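You operate a simulated robot arm through the tools that you are given. There is no shell and no other tool. Be economical: measure what you need, move in short steps, check, and stop when the job is done.

Carry out the task below with a simulated robot arm. There is one attempt and no reset: what you move stays moved.

TASK
Move the green cup onto the green coaster, then wipe the black cover where it stood.
Fine: with the white pad damped on the blue pad; pad back. Set down upright: green cup. What is to be rubbed or washed off counts as gone when no trace of it is left.

The check looks at the end state, three seconds after you hand in, the way a careful person would. Anything else that was tipped, shoved, dropped, spilled or broken makes it a failure. Lids that push on must go on centred and level and be pressed home; caps that screw on are set level and turned clockwise until they are tight.

THE ROBOT
A 7-joint arm with a two-finger parallel gripper, fixed in place. Base frame: the origin is at the foot of the arm, x ahead of it, y to its left, z up; the work surface is at about z = 430. Readings come in mm, degrees, newtons and seconds.
Its first joint turns from -166.0 to 166.0 degrees. Payload 4.4 kg.
The TCP is the grasp point between the finger pads, 23 mm short of the fingertips. In the tool frame z runs along the fingers and y along their closing line. Largest opening 94 mm; finger width 38, thickness 10; the body of the gripper, 54 by 96 mm, starts 39 mm behind the TCP.
Orientation is told as [roll, pitch, yaw] about the base's x, y, z axes, in that order, counted from this pose: with the fingers straight down and closing along the base's y, the tool's x points along the base's -x, its y along +y and its z along -z.

THE INTERFACE
- The arm moves only by the tool arm_command. Its argument "series" is a list of rows, each a list of 3 entries, a list of its own where there are three numbers: the shift along the base's x, y, z in units of 40 mm (1.0 is 40 mm), then the turn, a rotation vector about the base's x, y, z in units of 6 degrees (1.0 is 6 degrees), then the finger opening in mm, from 0 to 94. In form: [[[x, y, z], [ax, ay, az], hand], ...]. A call has 1 to 8 rows; each row shifts and turns the commanded pose from where the row before left it. A call with a number of a shift or a turn outside -1 to 1 is refused whole. A row lasts 0.2 s, in which the tool goes at most 50 mm and 8.6 degrees; a call with a longer step from one row to the next is refused whole, and so is a gripper value outside its range. Where a pose cannot be reached the arm comes as near as it can. A force on the tool above 40 N (or 10 N above the force at the start of the call, whichever is more), or a blocked arm, ends the call early, and 0.2 s more pass. Each finger travels about 72 mm/s and halts on what it meets, pressing with about 33 N; the grip force reading is that of the motor and also rises with nothing between the fingers. The clock runs only during rows and for 0.2 s after the last one: add rows that do not move to give the fingers time. It gives the time, the measured TCP pose, the force on the tool (base axes), the opening and the grip force at its end, in the units of the frame above (readings bear some noise), with the torque about the TCP (base axes, N m) and any sound that the robot's microphone picked up.
- Cameras (640 x 400 px; columns grow to the right, rows downward): "scene" is fixed at [50, -505, 1167.8]; the picture's right is [0.46, -0.89, 0.00], its down [-0.67, -0.35, -0.65] and it looks along [0.58, 0.30, -0.76] (base axes); focal length 249 px, centre (320, 200). "wrist" rides on the gripper at [86, 16, -75] in the tool frame; the picture's right is [-0.18, 0.98, 0.00], its down [-0.58, -0.11, -0.81] and it looks along [-0.79, -0.15, 0.59] (tool axes); focal length 243 px, centre (320, 200). There is no depth. A picture from a camera that has moved, and an enlarged one, comes with that camera's place and axes in the base frame and with its lens. The place of the scene camera against the robot may be out by one fixed shift of up to 12 mm in any direction.
- capture(camera): a new picture of that camera. It takes no simulated time.
- inspect(camera, box): a new picture of the part [left, top, right, bottom] of that camera's present view, enlarged. It takes no simulated time.
- sign_off(): hands the job in; it is judged then, once.

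Work in short steps. Places have to be worked out from the pictures, the camera data and where the tool is seen: move nearer, look again, correct. Check each grasp and each placing, and mend what went wrong. You have 120 turns and 84 pictures in all, those below and enlarged ones among them. Open the gripper and draw the arm clear of the work before you hand the job in, unless the task says otherwise; then end with one line.

The tools are called as name(argument=value, ...) on one line, values as JSON. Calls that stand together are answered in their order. arm_command: Moves the arm, as the interface text tells. Its arguments: {"type":"object","properties":{"series":{"type":"array","items":{"type":"array"}}},"required":["series"]} The other tools are called the same way: capture (camera) takes a picture; inspect (camera, box) takes an enlarged picture of a part of a camera's view; sign_off () hands the job in.

At the start:

```text
t: 0.0
tool_pos: [696.4, -326.0, 855.8]
ee_rot: [-0.1, 0.0, 0.0]
ft_force: [-0.7, 0.0, -0.1]
wrist_torque: [-0.02, -0.01, -0.02]
grip_width: 94.2
gripper_force: 0.1
```

scene: 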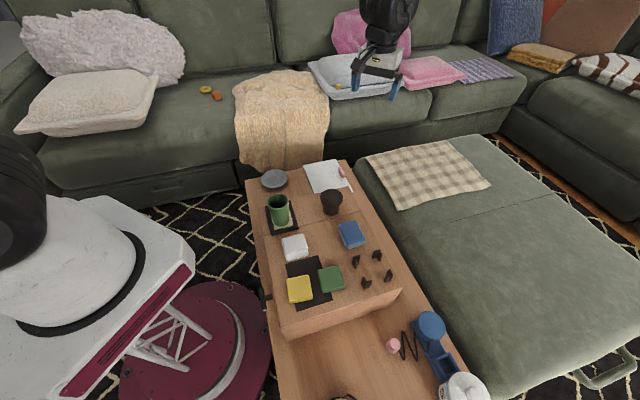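
wrist: 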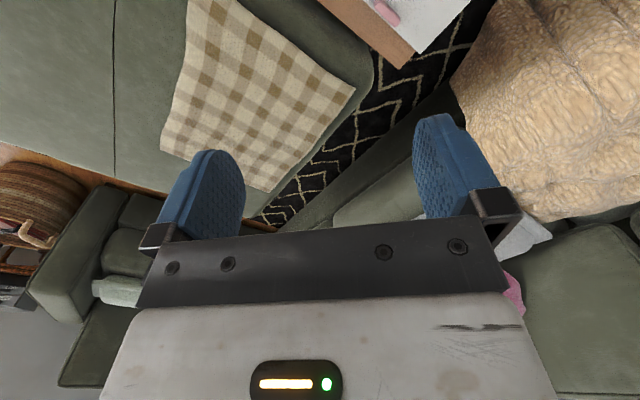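

The scene shows a table with the green cup standing on a black cover; I enlarge that area to see details.

inspect(camera="scene", box=[230, 150, 420, 270])

inspect(camera="scene", box=[240, 220, 430, 340])

```text
3.33 times, centred on (325, 210) of scene
camera zoom: at [50.0, -505.0, 1167.8], right [0.46, -0.89, 0.0], down [-0.67, -0.35, -0.65], along [0.58, 0.3, -0.76], focal length 831 px, centre (303, 167)
```

zoom: 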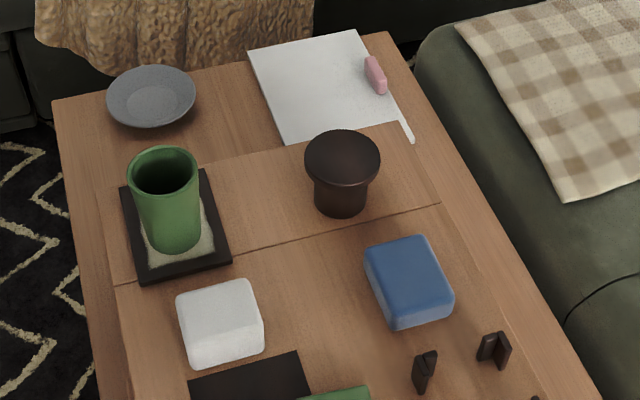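

```text
3.33 times, centred on (335, 280) of scene
camera zoom: at [50.0, -505.0, 1167.8], right [0.46, -0.89, 0.0], down [-0.67, -0.35, -0.65], along [0.58, 0.3, -0.76], focal length 831 px, centre (270, -67)
```

zoom: 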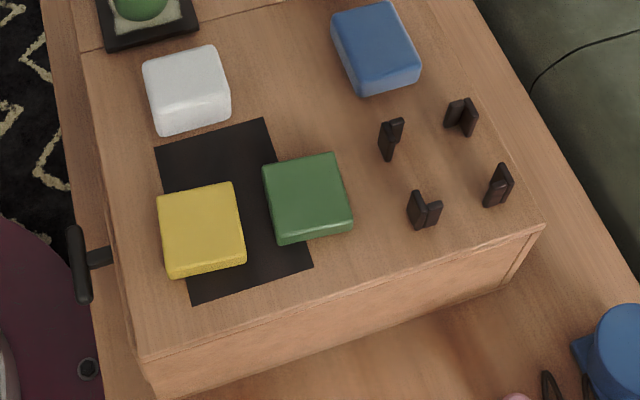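

I'll bring the wrist camera over the table, tilted down, to see the cup, pads and cover closely.

arm_command(series=[[[-0.77, 0.6, -0.2], [0, 0.6, 0], 94], [[-0.77, 0.6, -0.2], [0, 0.6, 0], 94], [[-0.77, 0.6, -0.2], [0, 0.6, 0], 94], [[-0.77, 0.6, -0.2], [0, 0.6, 0], 94], [[-0.77, 0.6, -0.2], [0, 0.6, 0], 94], [[-0.77, 0.6, -0.2], [0, 0.6, 0], 94], [[-0.77, 0.6, -0.2], [0, 0.6, 0], 94], [[-0.77, 0.6, -0.2], [0, 0.6, 0], 94]])

capture(camera="wrist")

```text
t: 1.8
tool_pos: [448.3, -132.3, 793.1]
ee_rot: [-0.1, 28.8, -0.2]
ft_force: [-0.5, 0.6, 0.9]
wrist_torque: [0.03, -0.01, 0.01]
grip_width: 94.1
gripper_force: 0.1
```

```text
79 pictures are left
camera wrist: at [409.0, -114.7, 900.6], right [0.16, 0.98, -0.09], down [0.9, -0.11, 0.43], along [0.41, -0.15, -0.9], focal length 243 px, centre (320, 200)
```

wrist: 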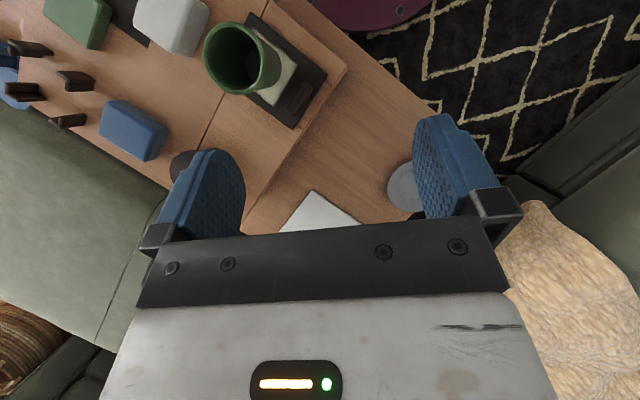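

The items lie nearer to the base; I shift back about 150 mm in x and look again.

arm_command(series=[[[-1, -0.3, 0], [0, 0, 0], 94], [[-1, -0.3, 0], [0, 0, 0], 94], [[-1, -0.3, 0], [0, 0, 0], 94], [[-1, -0.3, 0], [0, 0, 0], 94], [[0, 0, 0], [0, 0, 0], 94]])

capture(camera="wrist")

```text
t: 3.0
tool_pos: [289.7, -184.3, 788.8]
ee_rot: [-0.1, 28.7, 0.0]
ft_force: [0.0, 1.1, -0.3]
wrist_torque: [0.01, -0.01, -0.03]
grip_width: 94.1
gripper_force: 0.1
```

```text
78 pictures are left
camera wrist: at [250.7, -167.5, 897.5], right [0.16, 0.98, -0.09], down [0.9, -0.11, 0.43], along [0.41, -0.15, -0.9], focal length 243 px, centre (320, 200)
```

wrist: 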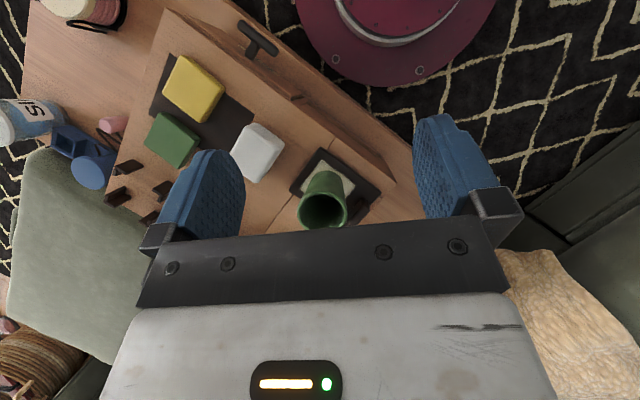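

inspect(camera="wrist", box=[90, 30, 410, 230])

inspect(camera="scene", box=[255, 180, 319, 240])

```text
2.00 times, centred on (250, 130) of wrist
camera zoom: at [250.7, -167.5, 897.5], right [0.16, 0.98, -0.09], down [0.9, -0.11, 0.43], along [0.41, -0.15, -0.9], focal length 485 px, centre (460, 340)
```

zoom: 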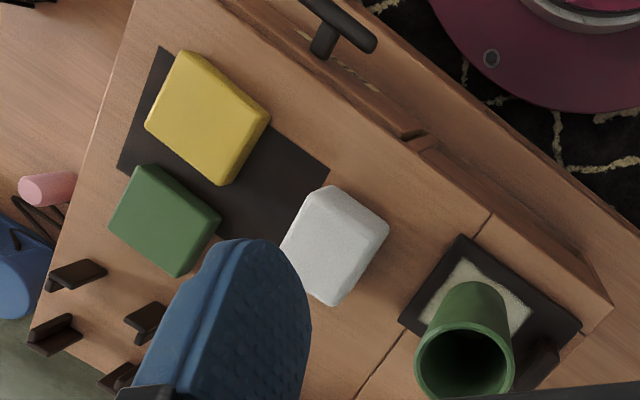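

```text
6.67 times, centred on (287, 210) of scene
camera zoom: at [50.0, -505.0, 1167.8], right [0.46, -0.89, 0.0], down [-0.67, -0.35, -0.65], along [0.58, 0.3, -0.76], focal length 1662 px, centre (540, 133)
```

zoom: 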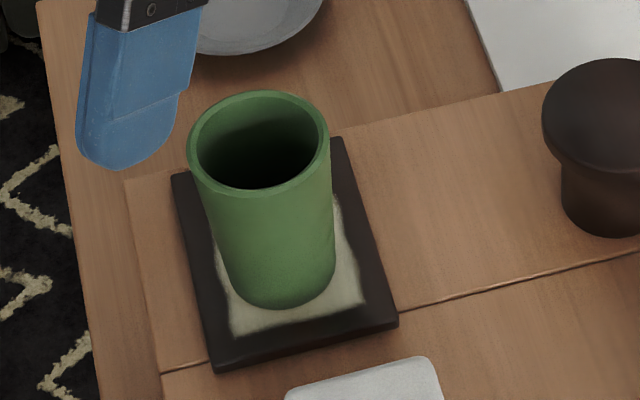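

The cup stands on a black cover with a pale stain; the green square by the black sheet looks to be the coaster. I check the rest of the table for another green coaster.

inspect(camera="scene", box=[270, 240, 510, 400])

arm_command(series=[[[0, -1, 0], [0, 0, 0], 94], [[0, -1, 0], [0, 0, 0], 94], [[0, -1, 0], [0, 0, 0], 94], [[0, 0, 0], [0, 0, 0], 94]])

capture(camera="wrist")

```text
2.50 times, centred on (390, 320) of scene
camera zoom: at [50.0, -505.0, 1167.8], right [0.46, -0.89, 0.0], down [-0.67, -0.35, -0.65], along [0.58, 0.3, -0.76], focal length 623 px, centre (145, -100)
```

zoom: 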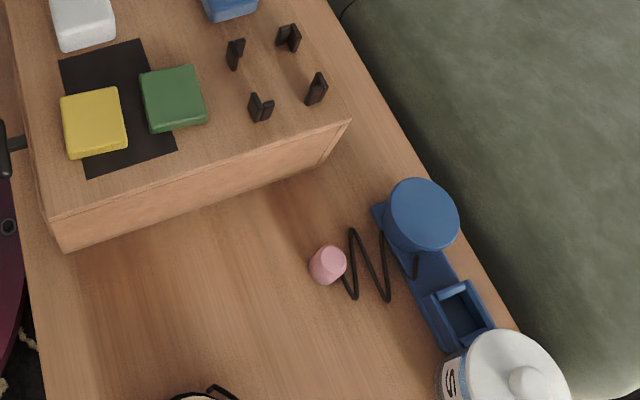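

```text
t: 4.0
tool_pos: [289.9, -301.8, 790.3]
ee_rot: [-0.2, 28.8, 0.0]
ft_force: [-0.6, 0.5, 0.3]
wrist_torque: [0.02, 0.0, 0.04]
grip_width: 94.0
gripper_force: 0.0
```

```text
74 pictures are left
camera wrist: at [249.9, -286.1, 898.5], right [0.16, 0.98, -0.09], down [0.9, -0.11, 0.43], along [0.41, -0.15, -0.9], focal length 243 px, centre (320, 200)
```

wrist: 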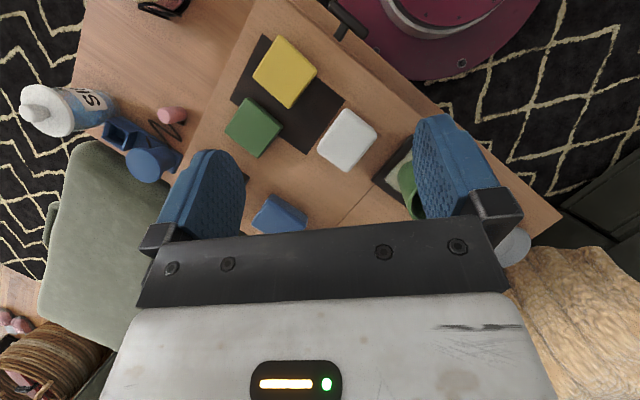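

Now a closer enlargement of the pads and the area between the brackets.

inspect(camera="wrist", box=[210, 30, 390, 180])

inspect(camera="scene", box=[280, 210, 400, 315])

```text
2.67 times, centred on (300, 105) of wrist
camera zoom: at [249.9, -286.1, 898.5], right [0.16, 0.98, -0.09], down [0.9, -0.11, 0.43], along [0.41, -0.15, -0.9], focal length 647 px, centre (373, 453)
```

zoom: 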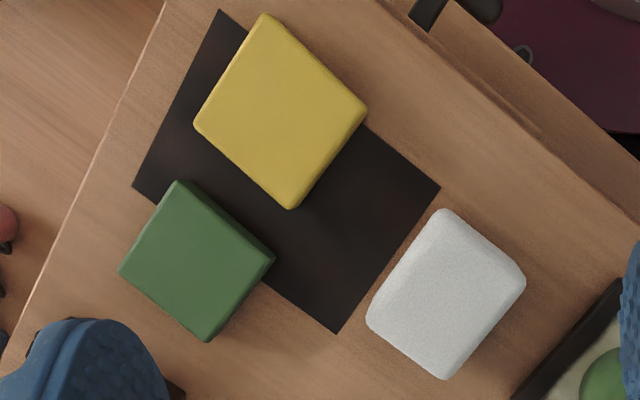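

```text
3.81 times, centred on (340, 262) of scene
camera zoom: at [50.0, -505.0, 1167.8], right [0.46, -0.89, 0.0], down [-0.67, -0.35, -0.65], along [0.58, 0.3, -0.76], focal length 950 px, centre (244, -38)
```

zoom: 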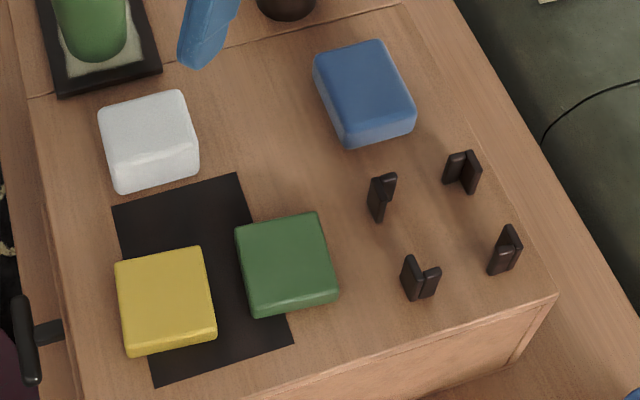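

Triangulating the two wrist views puts the box top near z≈570 with the cup about (368, -206), rim ≈660. I straighten the tool and hover above the cup for a check.

arm_command(series=[[[0.39, 0.48, -0.1], [0, -0.96, 0], 94], [[0.39, 0.48, -0.1], [0, -0.96, 0], 94], [[0.39, 0.48, -0.1], [0, -0.96, 0], 94], [[0.39, 0.48, -0.1], [0, -0.96, 0], 94], [[0.39, 0.48, -0.1], [0, -0.96, 0], 94], [[0, 0, 0], [0, 0, 0], 94]])

capture(camera="wrist")

inspect(camera="scene", box=[230, 120, 390, 240])

```text
t: 5.4
tool_pos: [368.3, -205.4, 774.1]
ee_rot: [-0.1, -0.1, 0.0]
ft_force: [0.8, 0.0, -1.0]
wrist_torque: [0.01, 0.01, -0.03]
grip_width: 94.0
gripper_force: 0.1
```

```text
71 pictures are left
camera wrist: at [282.5, -189.6, 848.3], right [0.18, 0.98, 0.0], down [0.58, -0.11, 0.81], along [0.79, -0.15, -0.59], focal length 243 px, centre (320, 200)
```

wrist: 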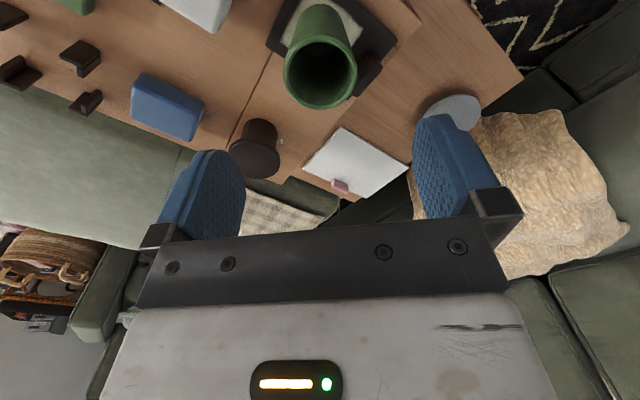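

```text
3.33 times, centred on (310, 180) of scene
camera zoom: at [50.0, -505.0, 1167.8], right [0.46, -0.89, 0.0], down [-0.67, -0.35, -0.65], along [0.58, 0.3, -0.76], focal length 831 px, centre (353, 267)
```

zoom: 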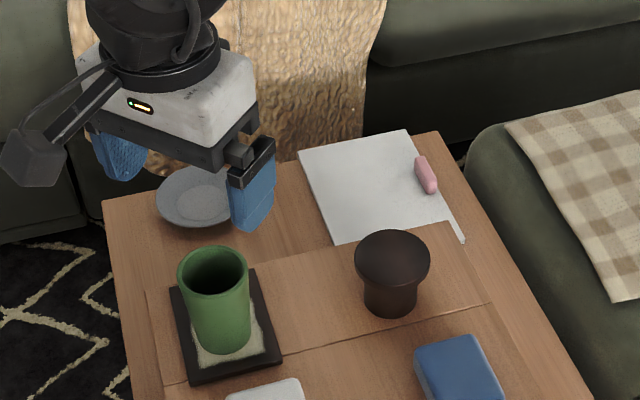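

The cup rim centre computes to about (372, -207), rim z≈655. I descend straight with open fingers to TCP z≈630.

arm_command(series=[[[0.1, -0.03, -0.9], [0, 0, 0], 94], [[0, 0, -0.9], [0, 0, 0], 94], [[0, 0, -0.9], [0, 0, 0], 94], [[0, 0, -0.8], [0, 0, 0], 94], [[0, 0, 0], [0, 0, 0], 94]])

capture(camera="wrist")

inspect(camera="scene", box=[230, 150, 350, 240])

```text
t: 6.6
tool_pos: [372.6, -207.5, 631.5]
ee_rot: [-0.1, 0.0, 0.0]
ft_force: [-0.3, 0.6, 0.4]
wrist_torque: [-0.03, -0.01, -0.04]
grip_width: 94.0
gripper_force: 0.1
```

```text
69 pictures are left
camera wrist: at [287.9, -191.2, 706.6], right [0.18, 0.98, 0.0], down [0.58, -0.11, 0.81], along [0.79, -0.15, -0.59], focal length 243 px, centre (320, 200)
```

wrist: 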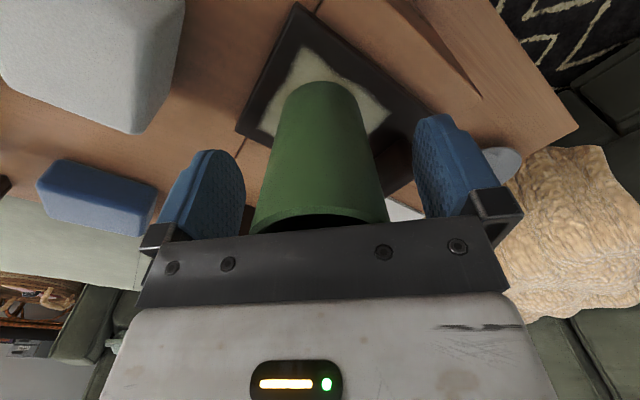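

```text
4.44 times, centred on (290, 195) of scene
camera zoom: at [50.0, -505.0, 1167.8], right [0.46, -0.89, 0.0], down [-0.67, -0.35, -0.65], along [0.58, 0.3, -0.76], focal length 1108 px, centre (453, 222)
```

zoom: 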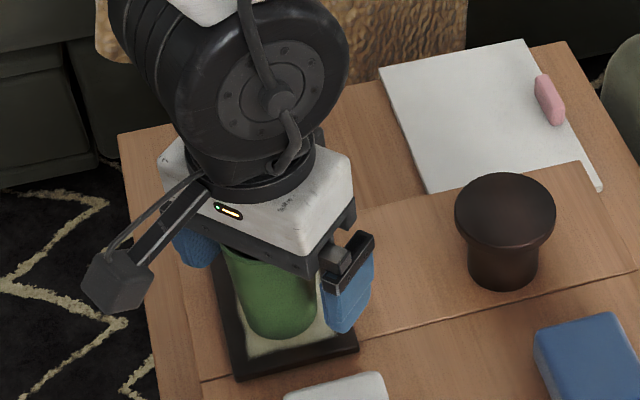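

The cup sits between the fingers; I close on it.

arm_command(series=[[[0, 0, 0], [0, 0, 0], 70], [[0, 0, 0], [0, 0, 0], 50], [[0, 0, 0], [0, 0, 0], 50], [[0, 0, 0], [0, 0, 0], 50]])

```text
t: 7.6
tool_pos: [373.9, -208.2, 632.1]
ee_rot: [-0.1, -0.1, 0.1]
ft_force: [-1.0, 0.4, -0.4]
wrist_torque: [0.02, -0.05, -0.01]
grip_width: 52.4
gripper_force: 33.1
```

Gripped at 52.4 mm. I lift slowly and look.

arm_command(series=[[[0, 0, 0.3], [0, 0, 0], 50], [[0, 0, 0.8], [0, 0, 0], 50], [[0, 0, 1], [0, 0, 0], 50], [[0, 0, 0.5], [0, 0, 0], 50], [[0, 0, 0], [0, 0, 0], 50]])

capture(camera="wrist")

inspect(camera="scene", box=[230, 130, 390, 250])

```text
t: 8.8
tool_pos: [374.4, -206.3, 736.3]
ee_rot: [-0.1, 0.0, 0.0]
ft_force: [-0.3, -0.1, -1.3]
wrist_torque: [0.01, -0.03, 0.01]
grip_width: 52.4
gripper_force: 33.1
```

```text
67 pictures are left
camera wrist: at [287.6, -190.3, 810.7], right [0.18, 0.98, 0.0], down [0.58, -0.11, 0.81], along [0.79, -0.15, -0.59], focal length 243 px, centre (320, 200)
```

wrist: 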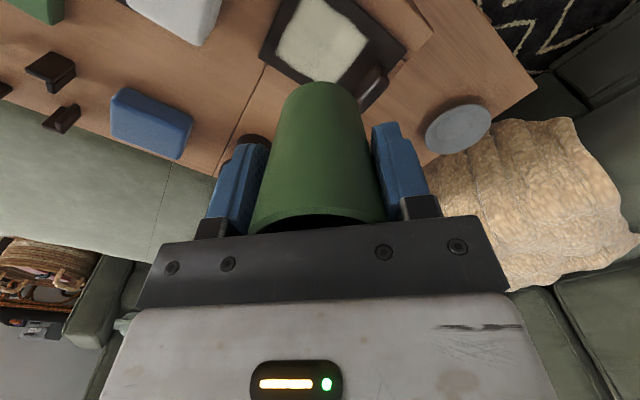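

```text
3.33 times, centred on (310, 190) of scene
camera zoom: at [50.0, -505.0, 1167.8], right [0.46, -0.89, 0.0], down [-0.67, -0.35, -0.65], along [0.58, 0.3, -0.76], focal length 831 px, centre (353, 233)
```

zoom: 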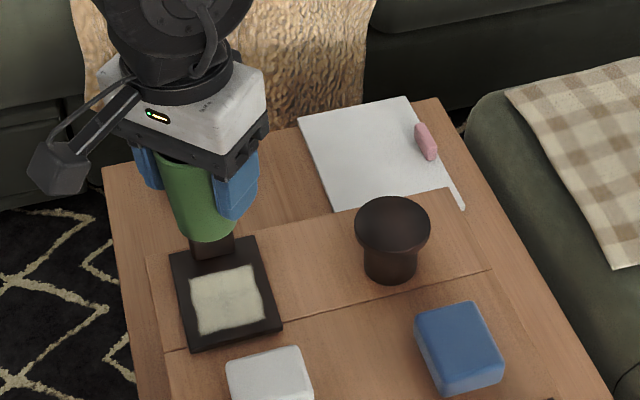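

The cup is held, revealing the pale stain and a dark tab on the cover's far edge. I move the cup toward the coaster, stopping to the side for an unobstructed view of it.

arm_command(series=[[[-0.59, -0.77, 0.2], [0, 0, 0], 50], [[-0.59, -0.77, 0.2], [0, 0, 0], 50], [[-0.59, -0.77, 0], [0, 0, 0], 50], [[-0.59, -0.77, 0], [0, 0, 0], 50], [[0, 0, 0], [0, 0, 0], 50]])

capture(camera="wrist")

inspect(camera="wrist", box=[180, 0, 420, 150])

```text
t: 10.0
tool_pos: [279.8, -330.0, 750.3]
ee_rot: [-0.1, 0.0, 0.0]
ft_force: [0.7, -0.2, -0.1]
wrist_torque: [0.0, -0.01, -0.04]
grip_width: 52.1
gripper_force: 33.5
```

```text
65 pictures are left
camera wrist: at [193.7, -314.3, 825.9], right [0.18, 0.98, 0.0], down [0.58, -0.11, 0.81], along [0.79, -0.15, -0.59], focal length 243 px, centre (320, 200)
```

wrist: 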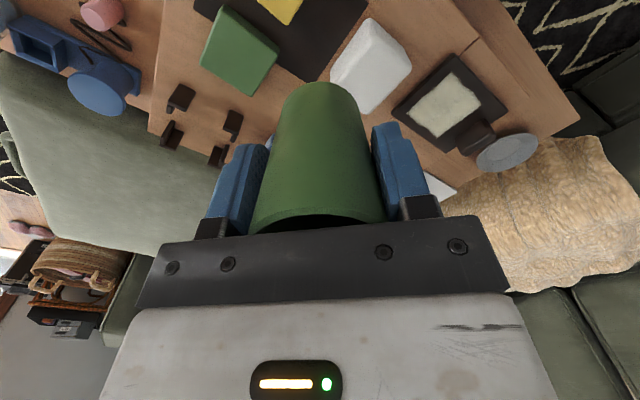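

```text
2.67 times, centred on (300, 75) of wrist
camera zoom: at [193.7, -314.3, 825.9], right [0.18, 0.98, 0.0], down [0.58, -0.11, 0.81], along [0.79, -0.15, -0.59], focal length 647 px, centre (373, 533)
```

zoom: 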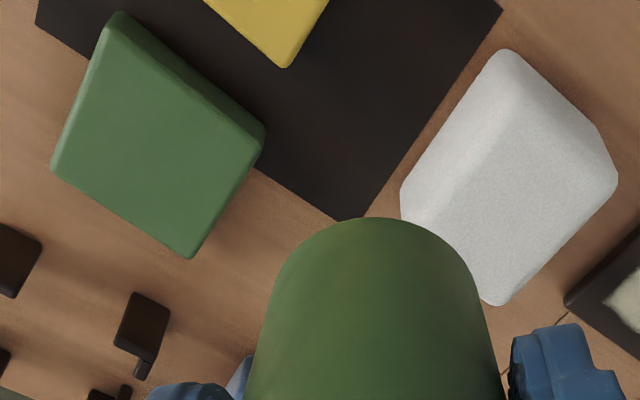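

Coaster centre ≈(282, -411). I pass over to the other side for a second bearing.

arm_command(series=[[[0, -1, 0], [0, 0, 0], 50], [[0, -1, 0], [0, 0, 0], 50], [[0, -1, 0], [0, 0, 0], 50], [[0, -1, 0], [0, 0, 0], 50], [[0, 0, 0], [0, 0, 0], 50]])

inspect(camera="wrist", box=[240, 0, 560, 200])

```text
t: 11.2
tool_pos: [277.7, -491.2, 749.7]
ee_rot: [-0.1, 0.0, 0.0]
ft_force: [0.8, 0.4, 0.2]
wrist_torque: [-0.02, -0.02, -0.01]
grip_width: 51.9
gripper_force: 33.4
```

```text
2.00 times, centred on (400, 100) of wrist
camera zoom: at [193.1, -475.1, 825.6], right [0.18, 0.98, 0.0], down [0.58, -0.11, 0.81], along [0.79, -0.15, -0.59], focal length 485 px, centre (160, 400)
```

zoom: 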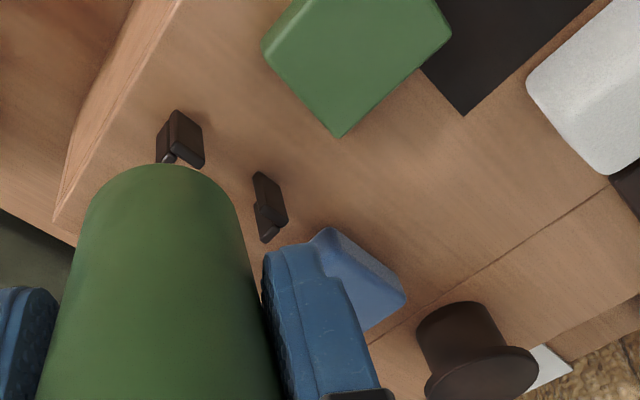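

Triangulated coaster centre ≈(281.5, -409), top z≈585. I move above it and lower to a hover.

arm_command(series=[[[0.05, 1, 0], [0, 0, 0], 50], [[0.05, 1, 0], [0, 0, 0], 50], [[0, 0.04, -0.5], [0, 0, 0], 50], [[0, 0, -0.8], [0, 0, 0], 50], [[0, 0, -0.9], [0, 0, 0], 50], [[0, 0, 0], [0, 0, 0], 50]])

capture(camera="wrist")

inspect(camera="scene", box=[260, 210, 400, 315])

```text
t: 12.6
tool_pos: [282.1, -409.4, 663.5]
ee_rot: [-0.1, 0.0, 0.1]
ft_force: [0.8, -0.4, -0.6]
wrist_torque: [0.0, 0.02, -0.04]
grip_width: 52.3
gripper_force: 33.2
```

```text
62 pictures are left
camera wrist: at [196.0, -393.4, 739.2], right [0.18, 0.98, 0.0], down [0.58, -0.11, 0.81], along [0.79, -0.15, -0.59], focal length 243 px, centre (320, 200)
```

wrist: 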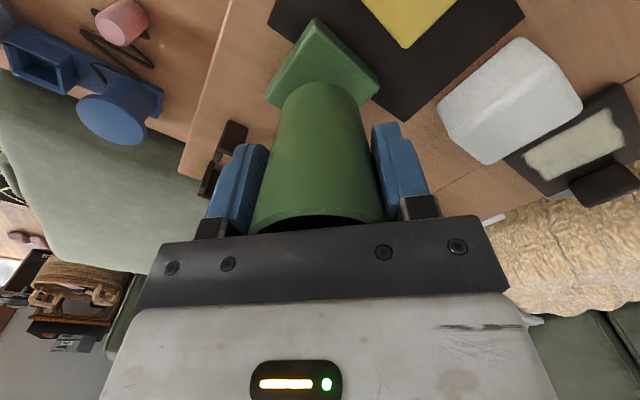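

```text
3.81 times, centred on (330, 262) of scene
camera zoom: at [50.0, -505.0, 1167.8], right [0.46, -0.89, 0.0], down [-0.67, -0.35, -0.65], along [0.58, 0.3, -0.76], focal length 950 px, centre (282, -38)
```

zoom: 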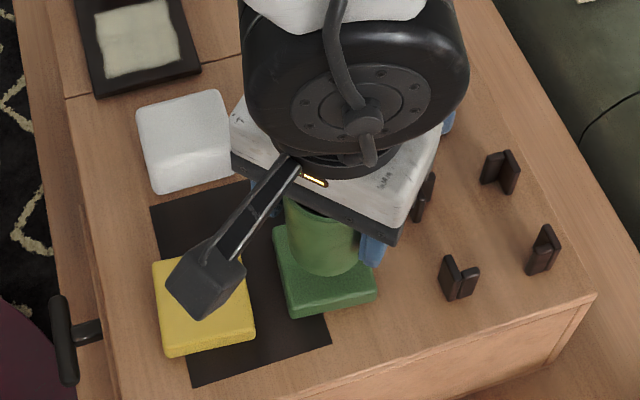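

Aligned. I lower in small steps watching force.

arm_command(series=[[[0, 0, -0.3], [0, 0, 0], 50], [[0, 0, -0.2], [0, 0, 0], 50], [[0, 0, 0], [0, 0, 0], 50]])

inspect(camera="scene", box=[300, 240, 380, 300])

```text
t: 13.4
tool_pos: [282.6, -408.9, 645.5]
ee_rot: [-0.1, 0.0, 0.0]
ft_force: [0.4, 0.7, -0.1]
wrist_torque: [-0.01, 0.03, 0.01]
grip_width: 52.4
gripper_force: 32.8
```

```text
6.67 times, centred on (340, 270) of scene
camera zoom: at [50.0, -505.0, 1167.8], right [0.46, -0.89, 0.0], down [-0.67, -0.35, -0.65], along [0.58, 0.3, -0.76], focal length 1662 px, centre (187, -267)
```

zoom: 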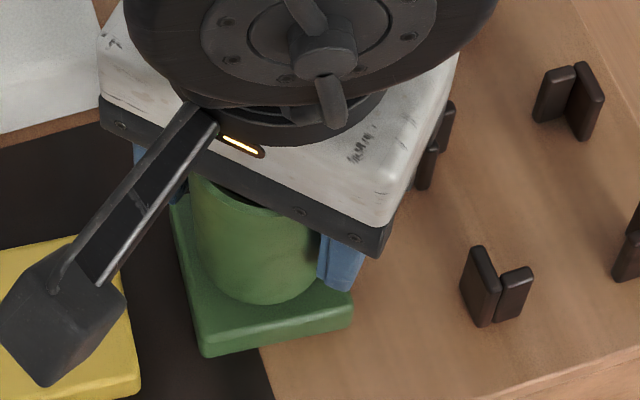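

No contact yet; continue 2 mm per row.

arm_command(series=[[[0, 0, -0.05], [0, 0, 0], 50], [[0, 0, -0.05], [0, 0, 0], 50], [[0, 0, -0.05], [0, 0, 0], 50], [[0, 0, 0], [0, 0, 0], 50]])

arm_command(series=[[[0, 0, -0.05], [0, 0, 0], 50], [[0, 0, -0.05], [0, 0, 0], 50], [[0, 0, 0], [0, 0, 0], 50]])

```text
t: 14.4
tool_pos: [281.8, -409.2, 639.5]
ee_rot: [-0.1, -0.2, 0.0]
ft_force: [-0.9, 1.6, 24.3]
wrist_torque: [-0.01, 0.09, -0.01]
grip_width: 52.0
gripper_force: 33.0
```

```text
t: 15.2
tool_pos: [282.8, -408.6, 634.6]
ee_rot: [-0.1, 0.0, 0.1]
ft_force: [-0.1, -0.1, 24.2]
wrist_torque: [-0.01, -0.1, 0.0]
grip_width: 51.5
gripper_force: 33.1
```

Contact was felt (~24 N, cup seated). I open the fingers and rise.

arm_command(series=[[[0, 0, 0], [0, 0, 0], 70], [[0, 0, 0], [0, 0, 0], 92], [[0, 0, 0], [0, 0, 0], 92], [[0, 0, 0], [0, 0, 0], 92]])

arm_command(series=[[[0, 0, 0.4], [0, 0, 0], 92], [[0, 0, 1], [0, 0, 0], 92], [[0, 0, 1], [0, 0, 0], 92], [[0, 0, 1], [0, 0, 0], 92], [[0, 0, 0], [0, 0, 0], 92]])

capture(camera="wrist")

inspect(camera="scene", box=[280, 210, 400, 300])

```text
t: 16.2
tool_pos: [282.3, -408.4, 633.9]
ee_rot: [-0.1, 0.0, 0.0]
ft_force: [0.4, 0.3, 4.8]
wrist_torque: [0.02, 0.03, 0.0]
grip_width: 91.8
gripper_force: 0.1
```

```text
t: 17.4
tool_pos: [282.8, -407.7, 770.8]
ee_rot: [-0.1, -0.1, 0.1]
ft_force: [0.2, -1.1, -0.8]
wrist_torque: [0.01, 0.02, 0.0]
grip_width: 92.4
gripper_force: 0.1
```

```text
59 pictures are left
camera wrist: at [196.7, -391.3, 845.5], right [0.18, 0.98, 0.0], down [0.58, -0.11, 0.81], along [0.79, -0.15, -0.59], focal length 243 px, centre (320, 200)
```

wrist: 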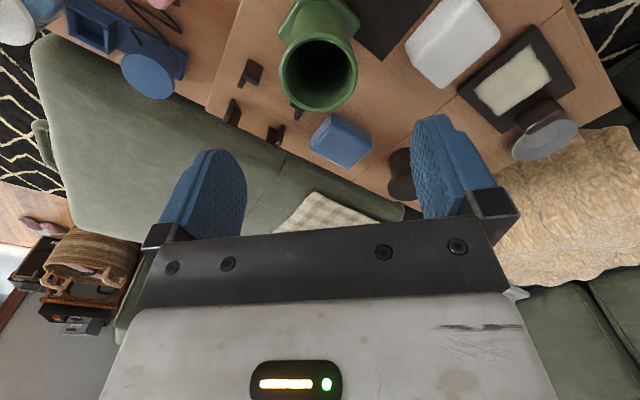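

```text
4.44 times, centred on (340, 255) of scene
camera zoom: at [50.0, -505.0, 1167.8], right [0.46, -0.89, 0.0], down [-0.67, -0.35, -0.65], along [0.58, 0.3, -0.76], focal length 1108 px, centre (231, -44)
```

zoom: 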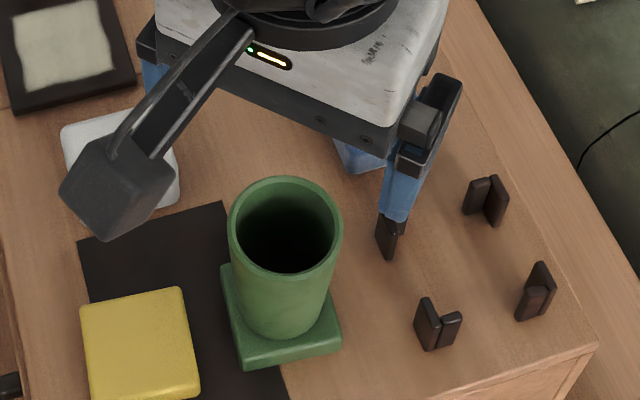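

The cup stands upright and centred on the green coaster. Next the white pad: I hover near (313, -290) for a close look at its orientation.

arm_command(series=[[[0.14, 0.95, 0], [0, 0, 0], 92], [[0.14, 0.95, 0], [0, 0, 0], 92], [[0.15, 0.95, -0.4], [0, 0, 0], 92], [[0, 0.1, -0.4], [0, 0, 0], 92], [[0, 0, 0], [0, 0, 0], 92]])

inspect(camera="wrist", box=[200, 0, 440, 150])

inspect(camera="wrist", box=[0, 0, 640, 400])

```text
t: 18.6
tool_pos: [298.8, -291.8, 738.4]
ee_rot: [-0.2, 0.1, 0.0]
ft_force: [0.1, 0.6, -0.6]
wrist_torque: [0.01, -0.02, 0.03]
grip_width: 92.2
gripper_force: 0.1
```

```text
2.67 times, centred on (320, 75) of wrist
camera zoom: at [213.5, -275.2, 813.3], right [0.18, 0.98, 0.0], down [0.58, -0.11, 0.81], along [0.79, -0.15, -0.59], focal length 647 px, centre (320, 533)
```

zoom: 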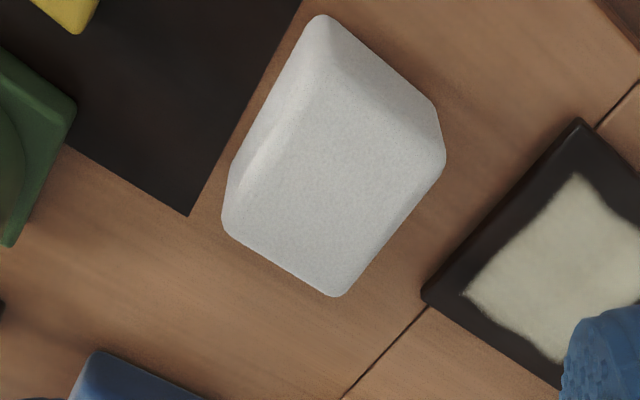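

```text
1.00 times, centred on (320, 200) of wrist (not enlarged: the box is as wide or as high as the picture)
camera zoom: at [213.5, -275.2, 813.3], right [0.18, 0.98, 0.0], down [0.58, -0.11, 0.81], along [0.79, -0.15, -0.59], focal length 243 px, centre (320, 200)
```

zoom: 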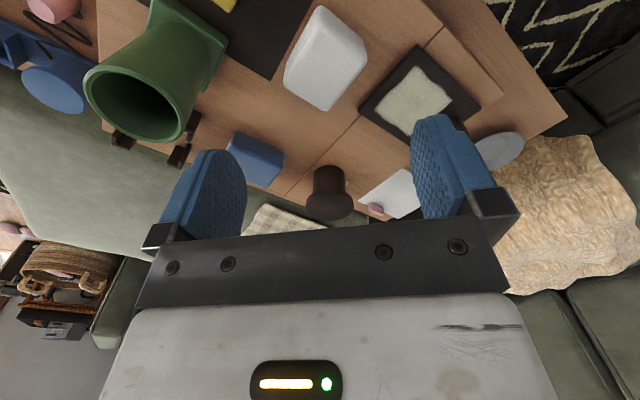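

White pad centre ≈(319, -290), sides at ±45°, top ≈590. I'll yaw the tool by +45° (closing along the (1,-1) direction) and hover over it.

arm_command(series=[[[0.063, 0.006, -0.1], [0, 0, 0.94], 92], [[0.063, 0.006, -0.1], [0, 0, 0.94], 92], [[0.063, 0.006, -0.1], [0, 0, 0.94], 92], [[0.063, 0.006, -0.1], [0, 0, 0.94], 92], [[0.063, 0.006, -0.1], [0, 0, 0.94], 92], [[0.063, 0.006, -0.1], [0, 0, 0.94], 92], [[0.063, 0.006, -0.1], [0, 0, 0.94], 92], [[0.063, 0.006, -0.1], [0, 0, 0.92], 92]])

capture(camera="wrist")

inspect(camera="scene", box=[230, 180, 390, 300])

```text
t: 20.4
tool_pos: [320.3, -288.3, 706.5]
ee_rot: [-0.2, 0.0, 45.1]
ft_force: [-0.9, 0.1, -0.1]
wrist_torque: [-0.04, 0.0, -0.01]
grip_width: 92.1
gripper_force: 0.0
```

```text
55 pictures are left
camera wrist: at [247.3, -338.7, 781.6], right [-0.57, 0.82, 0.0], down [0.49, 0.34, 0.81], along [0.67, 0.46, -0.59], focal length 243 px, centre (320, 200)
```

wrist: 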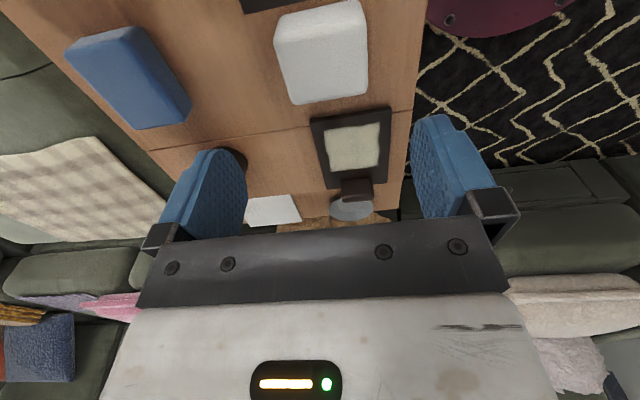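

```text
3.33 times, centred on (310, 240) of scene
camera zoom: at [50.0, -505.0, 1167.8], right [0.46, -0.89, 0.0], down [-0.67, -0.35, -0.65], along [0.58, 0.3, -0.76], focal length 831 px, centre (353, 67)
```

zoom: 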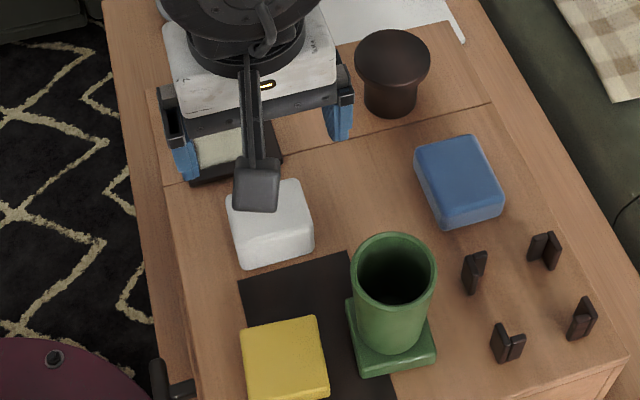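

inspect(camera="wrist", box=[240, 0, 432, 120])

inspect(camera="wrist", box=[290, 90, 418, 210])

```text
3.33 times, centred on (336, 60) of wrist
camera zoom: at [247.3, -338.7, 781.6], right [-0.57, 0.82, 0.0], down [0.49, 0.34, 0.81], along [0.67, 0.46, -0.59], focal length 809 px, centre (267, 667)
```

zoom: 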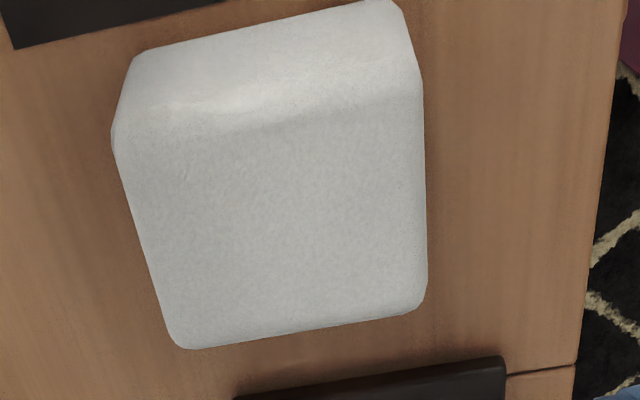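

```text
3.33 times, centred on (354, 150) of wrist
camera zoom: at [247.3, -338.7, 781.6], right [-0.57, 0.82, 0.0], down [0.49, 0.34, 0.81], along [0.67, 0.46, -0.59], focal length 809 px, centre (207, 367)
```

zoom: 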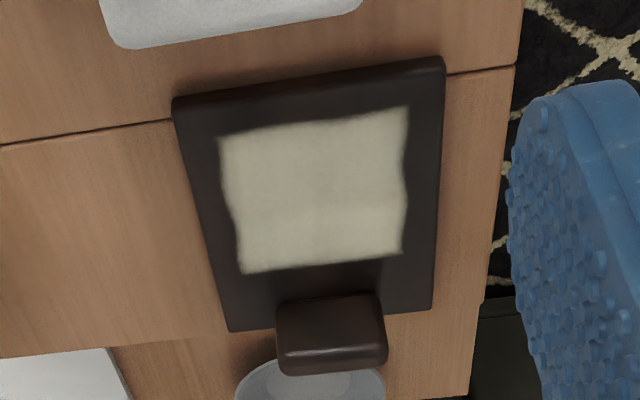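

Pad ≈63 mm along the closing line, centred ≈(320.5, -287), matching my position. I descend to TCP z≈598 and check.

arm_command(series=[[[0, 0.02, -0.9], [0, 0, 0], 92], [[0, 0, -0.9], [0, 0, 0], 92], [[0, 0, -0.6], [0, 0, 0], 92], [[0, 0, -0.3], [0, 0, 0], 92], [[0, 0, 0], [0, 0, 0], 92]])

capture(camera="wrist")

inspect(camera="scene", box=[250, 210, 346, 282])

```text
t: 21.6
tool_pos: [319.6, -287.6, 599.1]
ee_rot: [-0.1, 0.1, 44.9]
ft_force: [-0.4, 0.4, 0.2]
wrist_torque: [0.02, -0.01, 0.01]
grip_width: 92.0
gripper_force: 0.0
```

```text
51 pictures are left
camera wrist: at [247.5, -337.7, 673.9], right [-0.56, 0.83, 0.0], down [0.49, 0.33, 0.81], along [0.67, 0.45, -0.59], focal length 243 px, centre (320, 200)
```

wrist: 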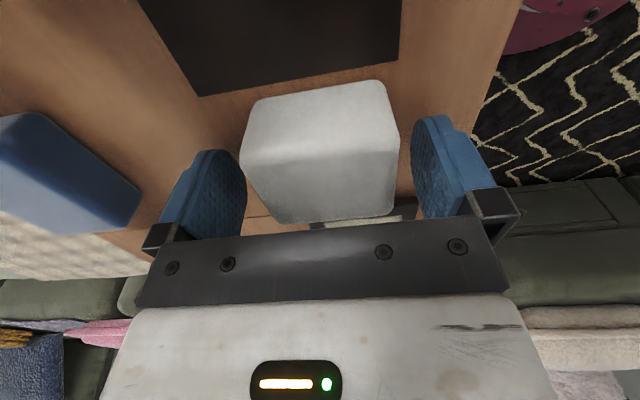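

```text
5.56 times, centred on (298, 246) of scene
camera zoom: at [50.0, -505.0, 1167.8], right [0.46, -0.89, 0.0], down [-0.67, -0.35, -0.65], along [0.58, 0.3, -0.76], focal length 1385 px, centre (442, -56)
```

zoom: 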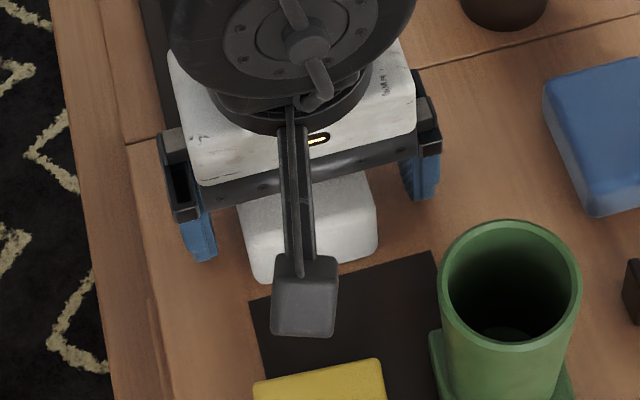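

Pad top ≈597, bottom ≈558. I lower 7 mm more so fingertips are ~10 mm above its base, then close.

arm_command(series=[[[0, 0, -0.17], [0, 0, 0], 92], [[0, 0, 0], [0, 0, 0], 75], [[0, 0, 0], [0, 0, 0], 55], [[0, 0, 0], [0, 0, 0], 45], [[0, 0, 0], [0, 0, 0], 45], [[0, 0, 0], [0, 0, 0], 45]])

capture(camera="wrist")

```text
t: 22.0
tool_pos: [320.0, -289.4, 592.4]
ee_rot: [-0.1, 0.0, 45.0]
ft_force: [-0.8, -0.3, 1.9]
wrist_torque: [0.05, 0.07, 0.04]
grip_width: 75.3
gripper_force: 0.1
stopped in row 2: the force on the tool passed its limit at 65 N (the readings are from after the stop); the commanded pose is now the measured one
```

```text
49 pictures are left
camera wrist: at [247.6, -338.3, 668.4], right [-0.57, 0.82, 0.0], down [0.49, 0.34, 0.81], along [0.67, 0.45, -0.59], focal length 243 px, centre (320, 200)
```

wrist: 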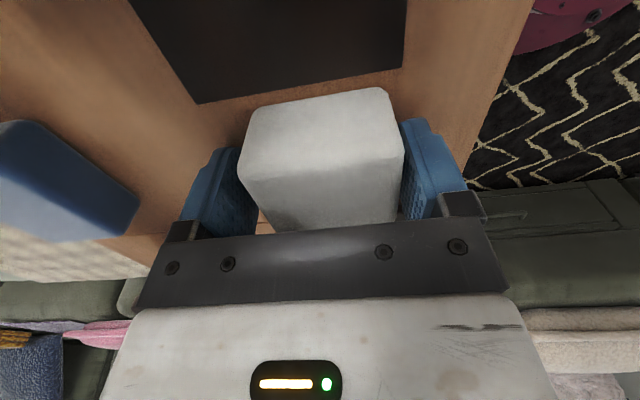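

The right finger met the pad first, so the pad lies a few mm toward (-x,+y). I reopen slightly, shift 3 mm that way and close more gently.

arm_command(series=[[[0, 0, 0], [0, 0, 0], 84], [[-0.07, 0.07, 0], [0, 0, 0], 80], [[0, 0, 0], [0, 0, 0], 74], [[0, 0, 0], [0, 0, 0], 70], [[0, 0, 0], [0, 0, 0], 67], [[0, 0, 0], [0, 0, 0], 64], [[0, 0, 0], [0, 0, 0], 61], [[0, 0, 0], [0, 0, 0], 58]])

capture(camera="wrist")

```text
t: 23.8
tool_pos: [318.1, -284.7, 593.1]
ee_rot: [-0.1, -0.1, 44.9]
ft_force: [-0.5, 0.3, 0.6]
wrist_torque: [0.0, 0.03, -0.01]
grip_width: 59.4
gripper_force: 32.7
```

```text
48 pictures are left
camera wrist: at [244.7, -335.4, 668.7], right [-0.56, 0.83, 0.0], down [0.49, 0.34, 0.81], along [0.67, 0.45, -0.59], focal length 243 px, centre (320, 200)
```

wrist: 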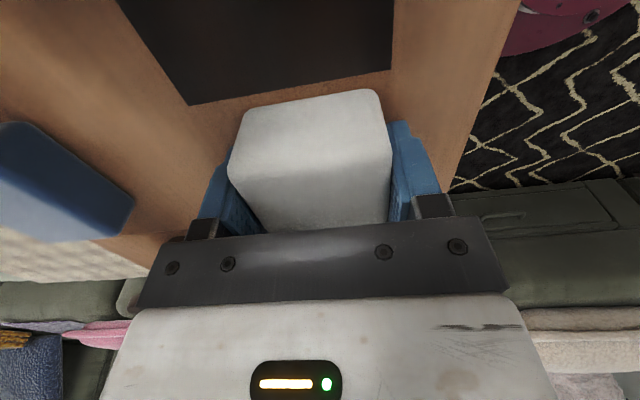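

The pad is gripped (59 mm, 33 N). I record this spot (318, -285, 593) for returning it, lift it, and look toward the blue pad.

arm_command(series=[[[0, 0, 0.3], [0, 0, 0], 55], [[0, 0, 0.8], [0, 0, 0], 55], [[0, 0, 1], [0, 0, 0], 55], [[0, 0, 0.6], [0, 0, 0], 55], [[0.6, -0.8, 0], [0, 0, 0], 55], [[0, 0, 0], [0, 0, 0], 55]])

capture(camera="wrist")

```text
t: 25.2
tool_pos: [341.9, -319.4, 701.3]
ee_rot: [-0.1, -0.1, 45.0]
ft_force: [0.7, 0.4, -0.9]
wrist_torque: [0.02, -0.01, 0.04]
grip_width: 59.2
gripper_force: 32.9
```

```text
47 pictures are left
camera wrist: at [268.8, -368.5, 775.8], right [-0.56, 0.83, 0.0], down [0.49, 0.34, 0.81], along [0.67, 0.45, -0.59], focal length 243 px, centre (320, 200)
```

wrist: 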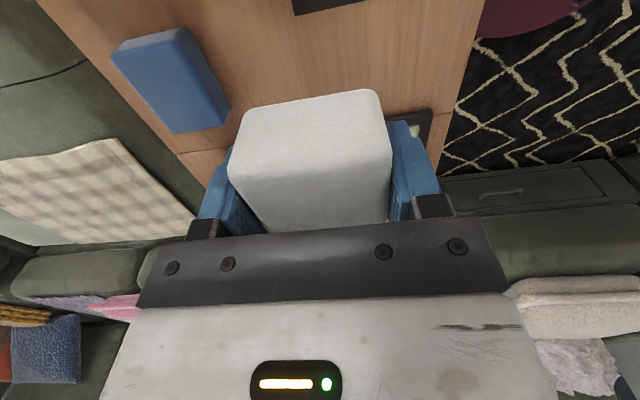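

inspect(camera="wrist", box=[90, 10, 250, 150])

inspect(camera="scene", box=[270, 180, 400, 280])

```text
2.86 times, centred on (170, 80) of wrist
camera zoom: at [268.8, -368.5, 775.8], right [-0.56, 0.83, 0.0], down [0.49, 0.34, 0.81], along [0.67, 0.45, -0.59], focal length 693 px, centre (749, 543)
```

zoom: 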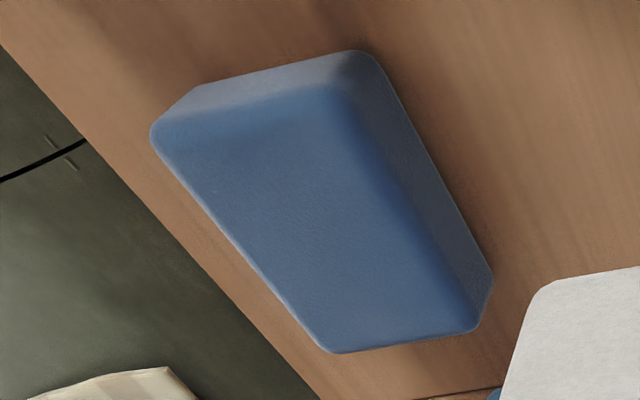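

```text
4.00 times, centred on (335, 230) of scene
camera zoom: at [50.0, -505.0, 1167.8], right [0.46, -0.89, 0.0], down [-0.67, -0.35, -0.65], along [0.58, 0.3, -0.76], focal length 997 px, centre (260, 80)
```

zoom: 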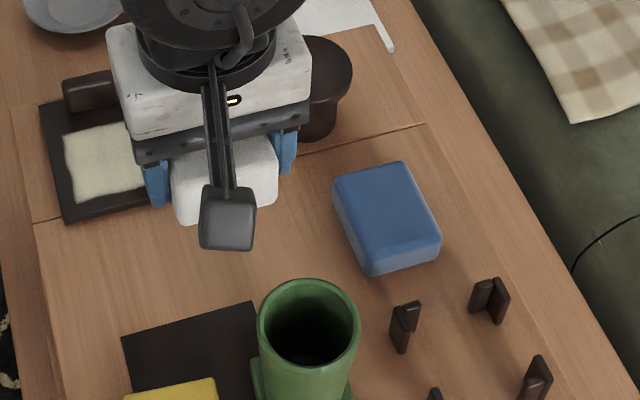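

Blue pad centre computes to ≈(420, -404), top ≈595. I move the white pad above it, partly lowered, and check.

arm_command(series=[[[0.65, -0.72, 0], [0, 0, 0], 55], [[0.65, -0.72, 0], [0, 0, 0], 55], [[0.6, -0.72, -0.2], [0, 0, 0], 55], [[0, 0, -0.6], [0, 0, 0], 55], [[0, 0, 0], [0, 0, 0], 55]])

capture(camera="wrist")

inspect(camera="scene", box=[280, 180, 410, 280])

```text
t: 26.4
tool_pos: [416.9, -403.9, 669.9]
ee_rot: [-0.1, -0.1, 45.0]
ft_force: [0.2, -0.6, -0.1]
wrist_torque: [0.01, 0.0, 0.01]
grip_width: 59.2
gripper_force: 33.5
```

```text
44 pictures are left
camera wrist: at [344.7, -453.4, 745.0], right [-0.56, 0.83, 0.0], down [0.49, 0.33, 0.81], along [0.67, 0.45, -0.59], focal length 243 px, centre (320, 200)
```

wrist: 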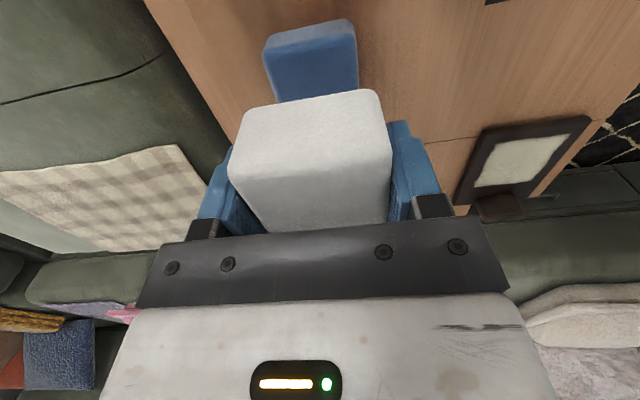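

```text
4.00 times, centred on (345, 230) of scene
camera zoom: at [50.0, -505.0, 1167.8], right [0.46, -0.89, 0.0], down [-0.67, -0.35, -0.65], along [0.58, 0.3, -0.76], focal length 997 px, centre (220, 80)
```

zoom: 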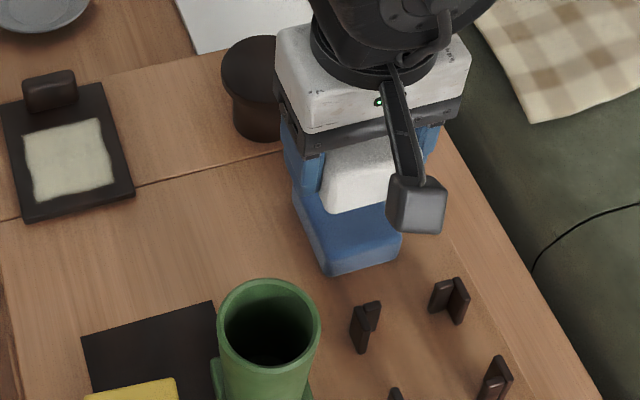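

White and blue pads are aligned. I lower to near contact, then press gently.

arm_command(series=[[[0, 0, -0.4], [0, 0, 0], 55], [[0, 0, -0.3], [0, 0, 0], 55], [[0, 0, -0.1], [0, 0, 0], 55], [[0, 0, -0.05], [0, 0, 0], 55], [[0, 0, 0], [0, 0, 0], 55]])

arm_command(series=[[[0, 0, -0.05], [0, 0, 0], 55], [[0, 0, -0.05], [0, 0, 0], 55], [[0, 0, 0], [0, 0, 0], 55]])

```text
t: 27.6
tool_pos: [417.4, -404.6, 635.5]
ee_rot: [0.0, 0.0, 45.1]
ft_force: [0.3, -0.6, -0.7]
wrist_torque: [-0.05, 0.0, 0.0]
grip_width: 59.2
gripper_force: 32.9
```

```text
t: 28.4
tool_pos: [417.3, -403.8, 631.3]
ee_rot: [-0.1, 0.0, 45.1]
ft_force: [-0.3, 0.1, 0.0]
wrist_torque: [-0.01, 0.02, 0.01]
grip_width: 59.3
gripper_force: 33.4
```

No contact yet at z=631; continue down in 2 mm steps.

arm_command(series=[[[0, 0, -0.05], [0, 0, 0], 55], [[0, 0, -0.05], [0, 0, 0], 55], [[0, 0, -0.05], [0, 0, 0], 55], [[0, 0, 0], [0, 0, 0], 55]])

inspect(camera="scene", box=[310, 200, 390, 260])

```text
t: 29.4
tool_pos: [416.6, -403.3, 625.6]
ee_rot: [0.0, 0.0, 44.9]
ft_force: [-0.7, 0.7, -0.1]
wrist_torque: [-0.02, -0.02, 0.0]
grip_width: 59.1
gripper_force: 32.7
```

```text
6.67 times, centred on (350, 230) of scene
camera zoom: at [50.0, -505.0, 1167.8], right [0.46, -0.89, 0.0], down [-0.67, -0.35, -0.65], along [0.58, 0.3, -0.76], focal length 1662 px, centre (120, 0)
```

zoom: 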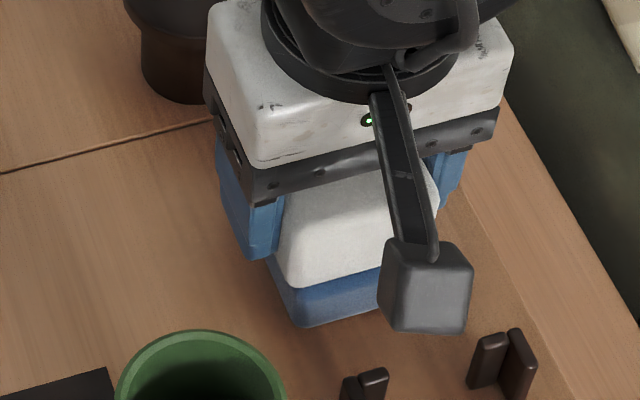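

arm_command(series=[[[0, 0, -0.05], [0, 0, 0], 55], [[0, 0, -0.05], [0, 0, 0], 55], [[0, 0, -0.05], [0, 0, 0], 55], [[0, 0, 0], [0, 0, 0], 55]])

arm_command(series=[[[0, 0, -0.05], [0, 0, 0], 55], [[0, 0, -0.05], [0, 0, 0], 55], [[0, 0, 0], [0, 0, 0], 55]])

```text
t: 30.1
tool_pos: [417.2, -404.2, 622.9]
ee_rot: [-0.2, 0.0, 45.0]
ft_force: [-2.9, 3.6, 13.6]
wrist_torque: [0.11, 0.19, -0.01]
grip_width: 59.2
gripper_force: 33.0
stopped in row 3: the force on the tool passed its limit at 48 N (the readings are from after the stop); the commanded pose is now the measured one
```

```text
t: 30.4
tool_pos: [418.9, -404.4, 623.5]
ee_rot: [-0.3, -0.1, 45.0]
ft_force: [-2.6, 3.2, 14.6]
wrist_torque: [0.1, 0.23, 0.0]
grip_width: 58.9
gripper_force: 33.0
stopped in row 1: the force on the tool passed its limit at 48 N (the readings are from after the stop); the commanded pose is now the measured one
```

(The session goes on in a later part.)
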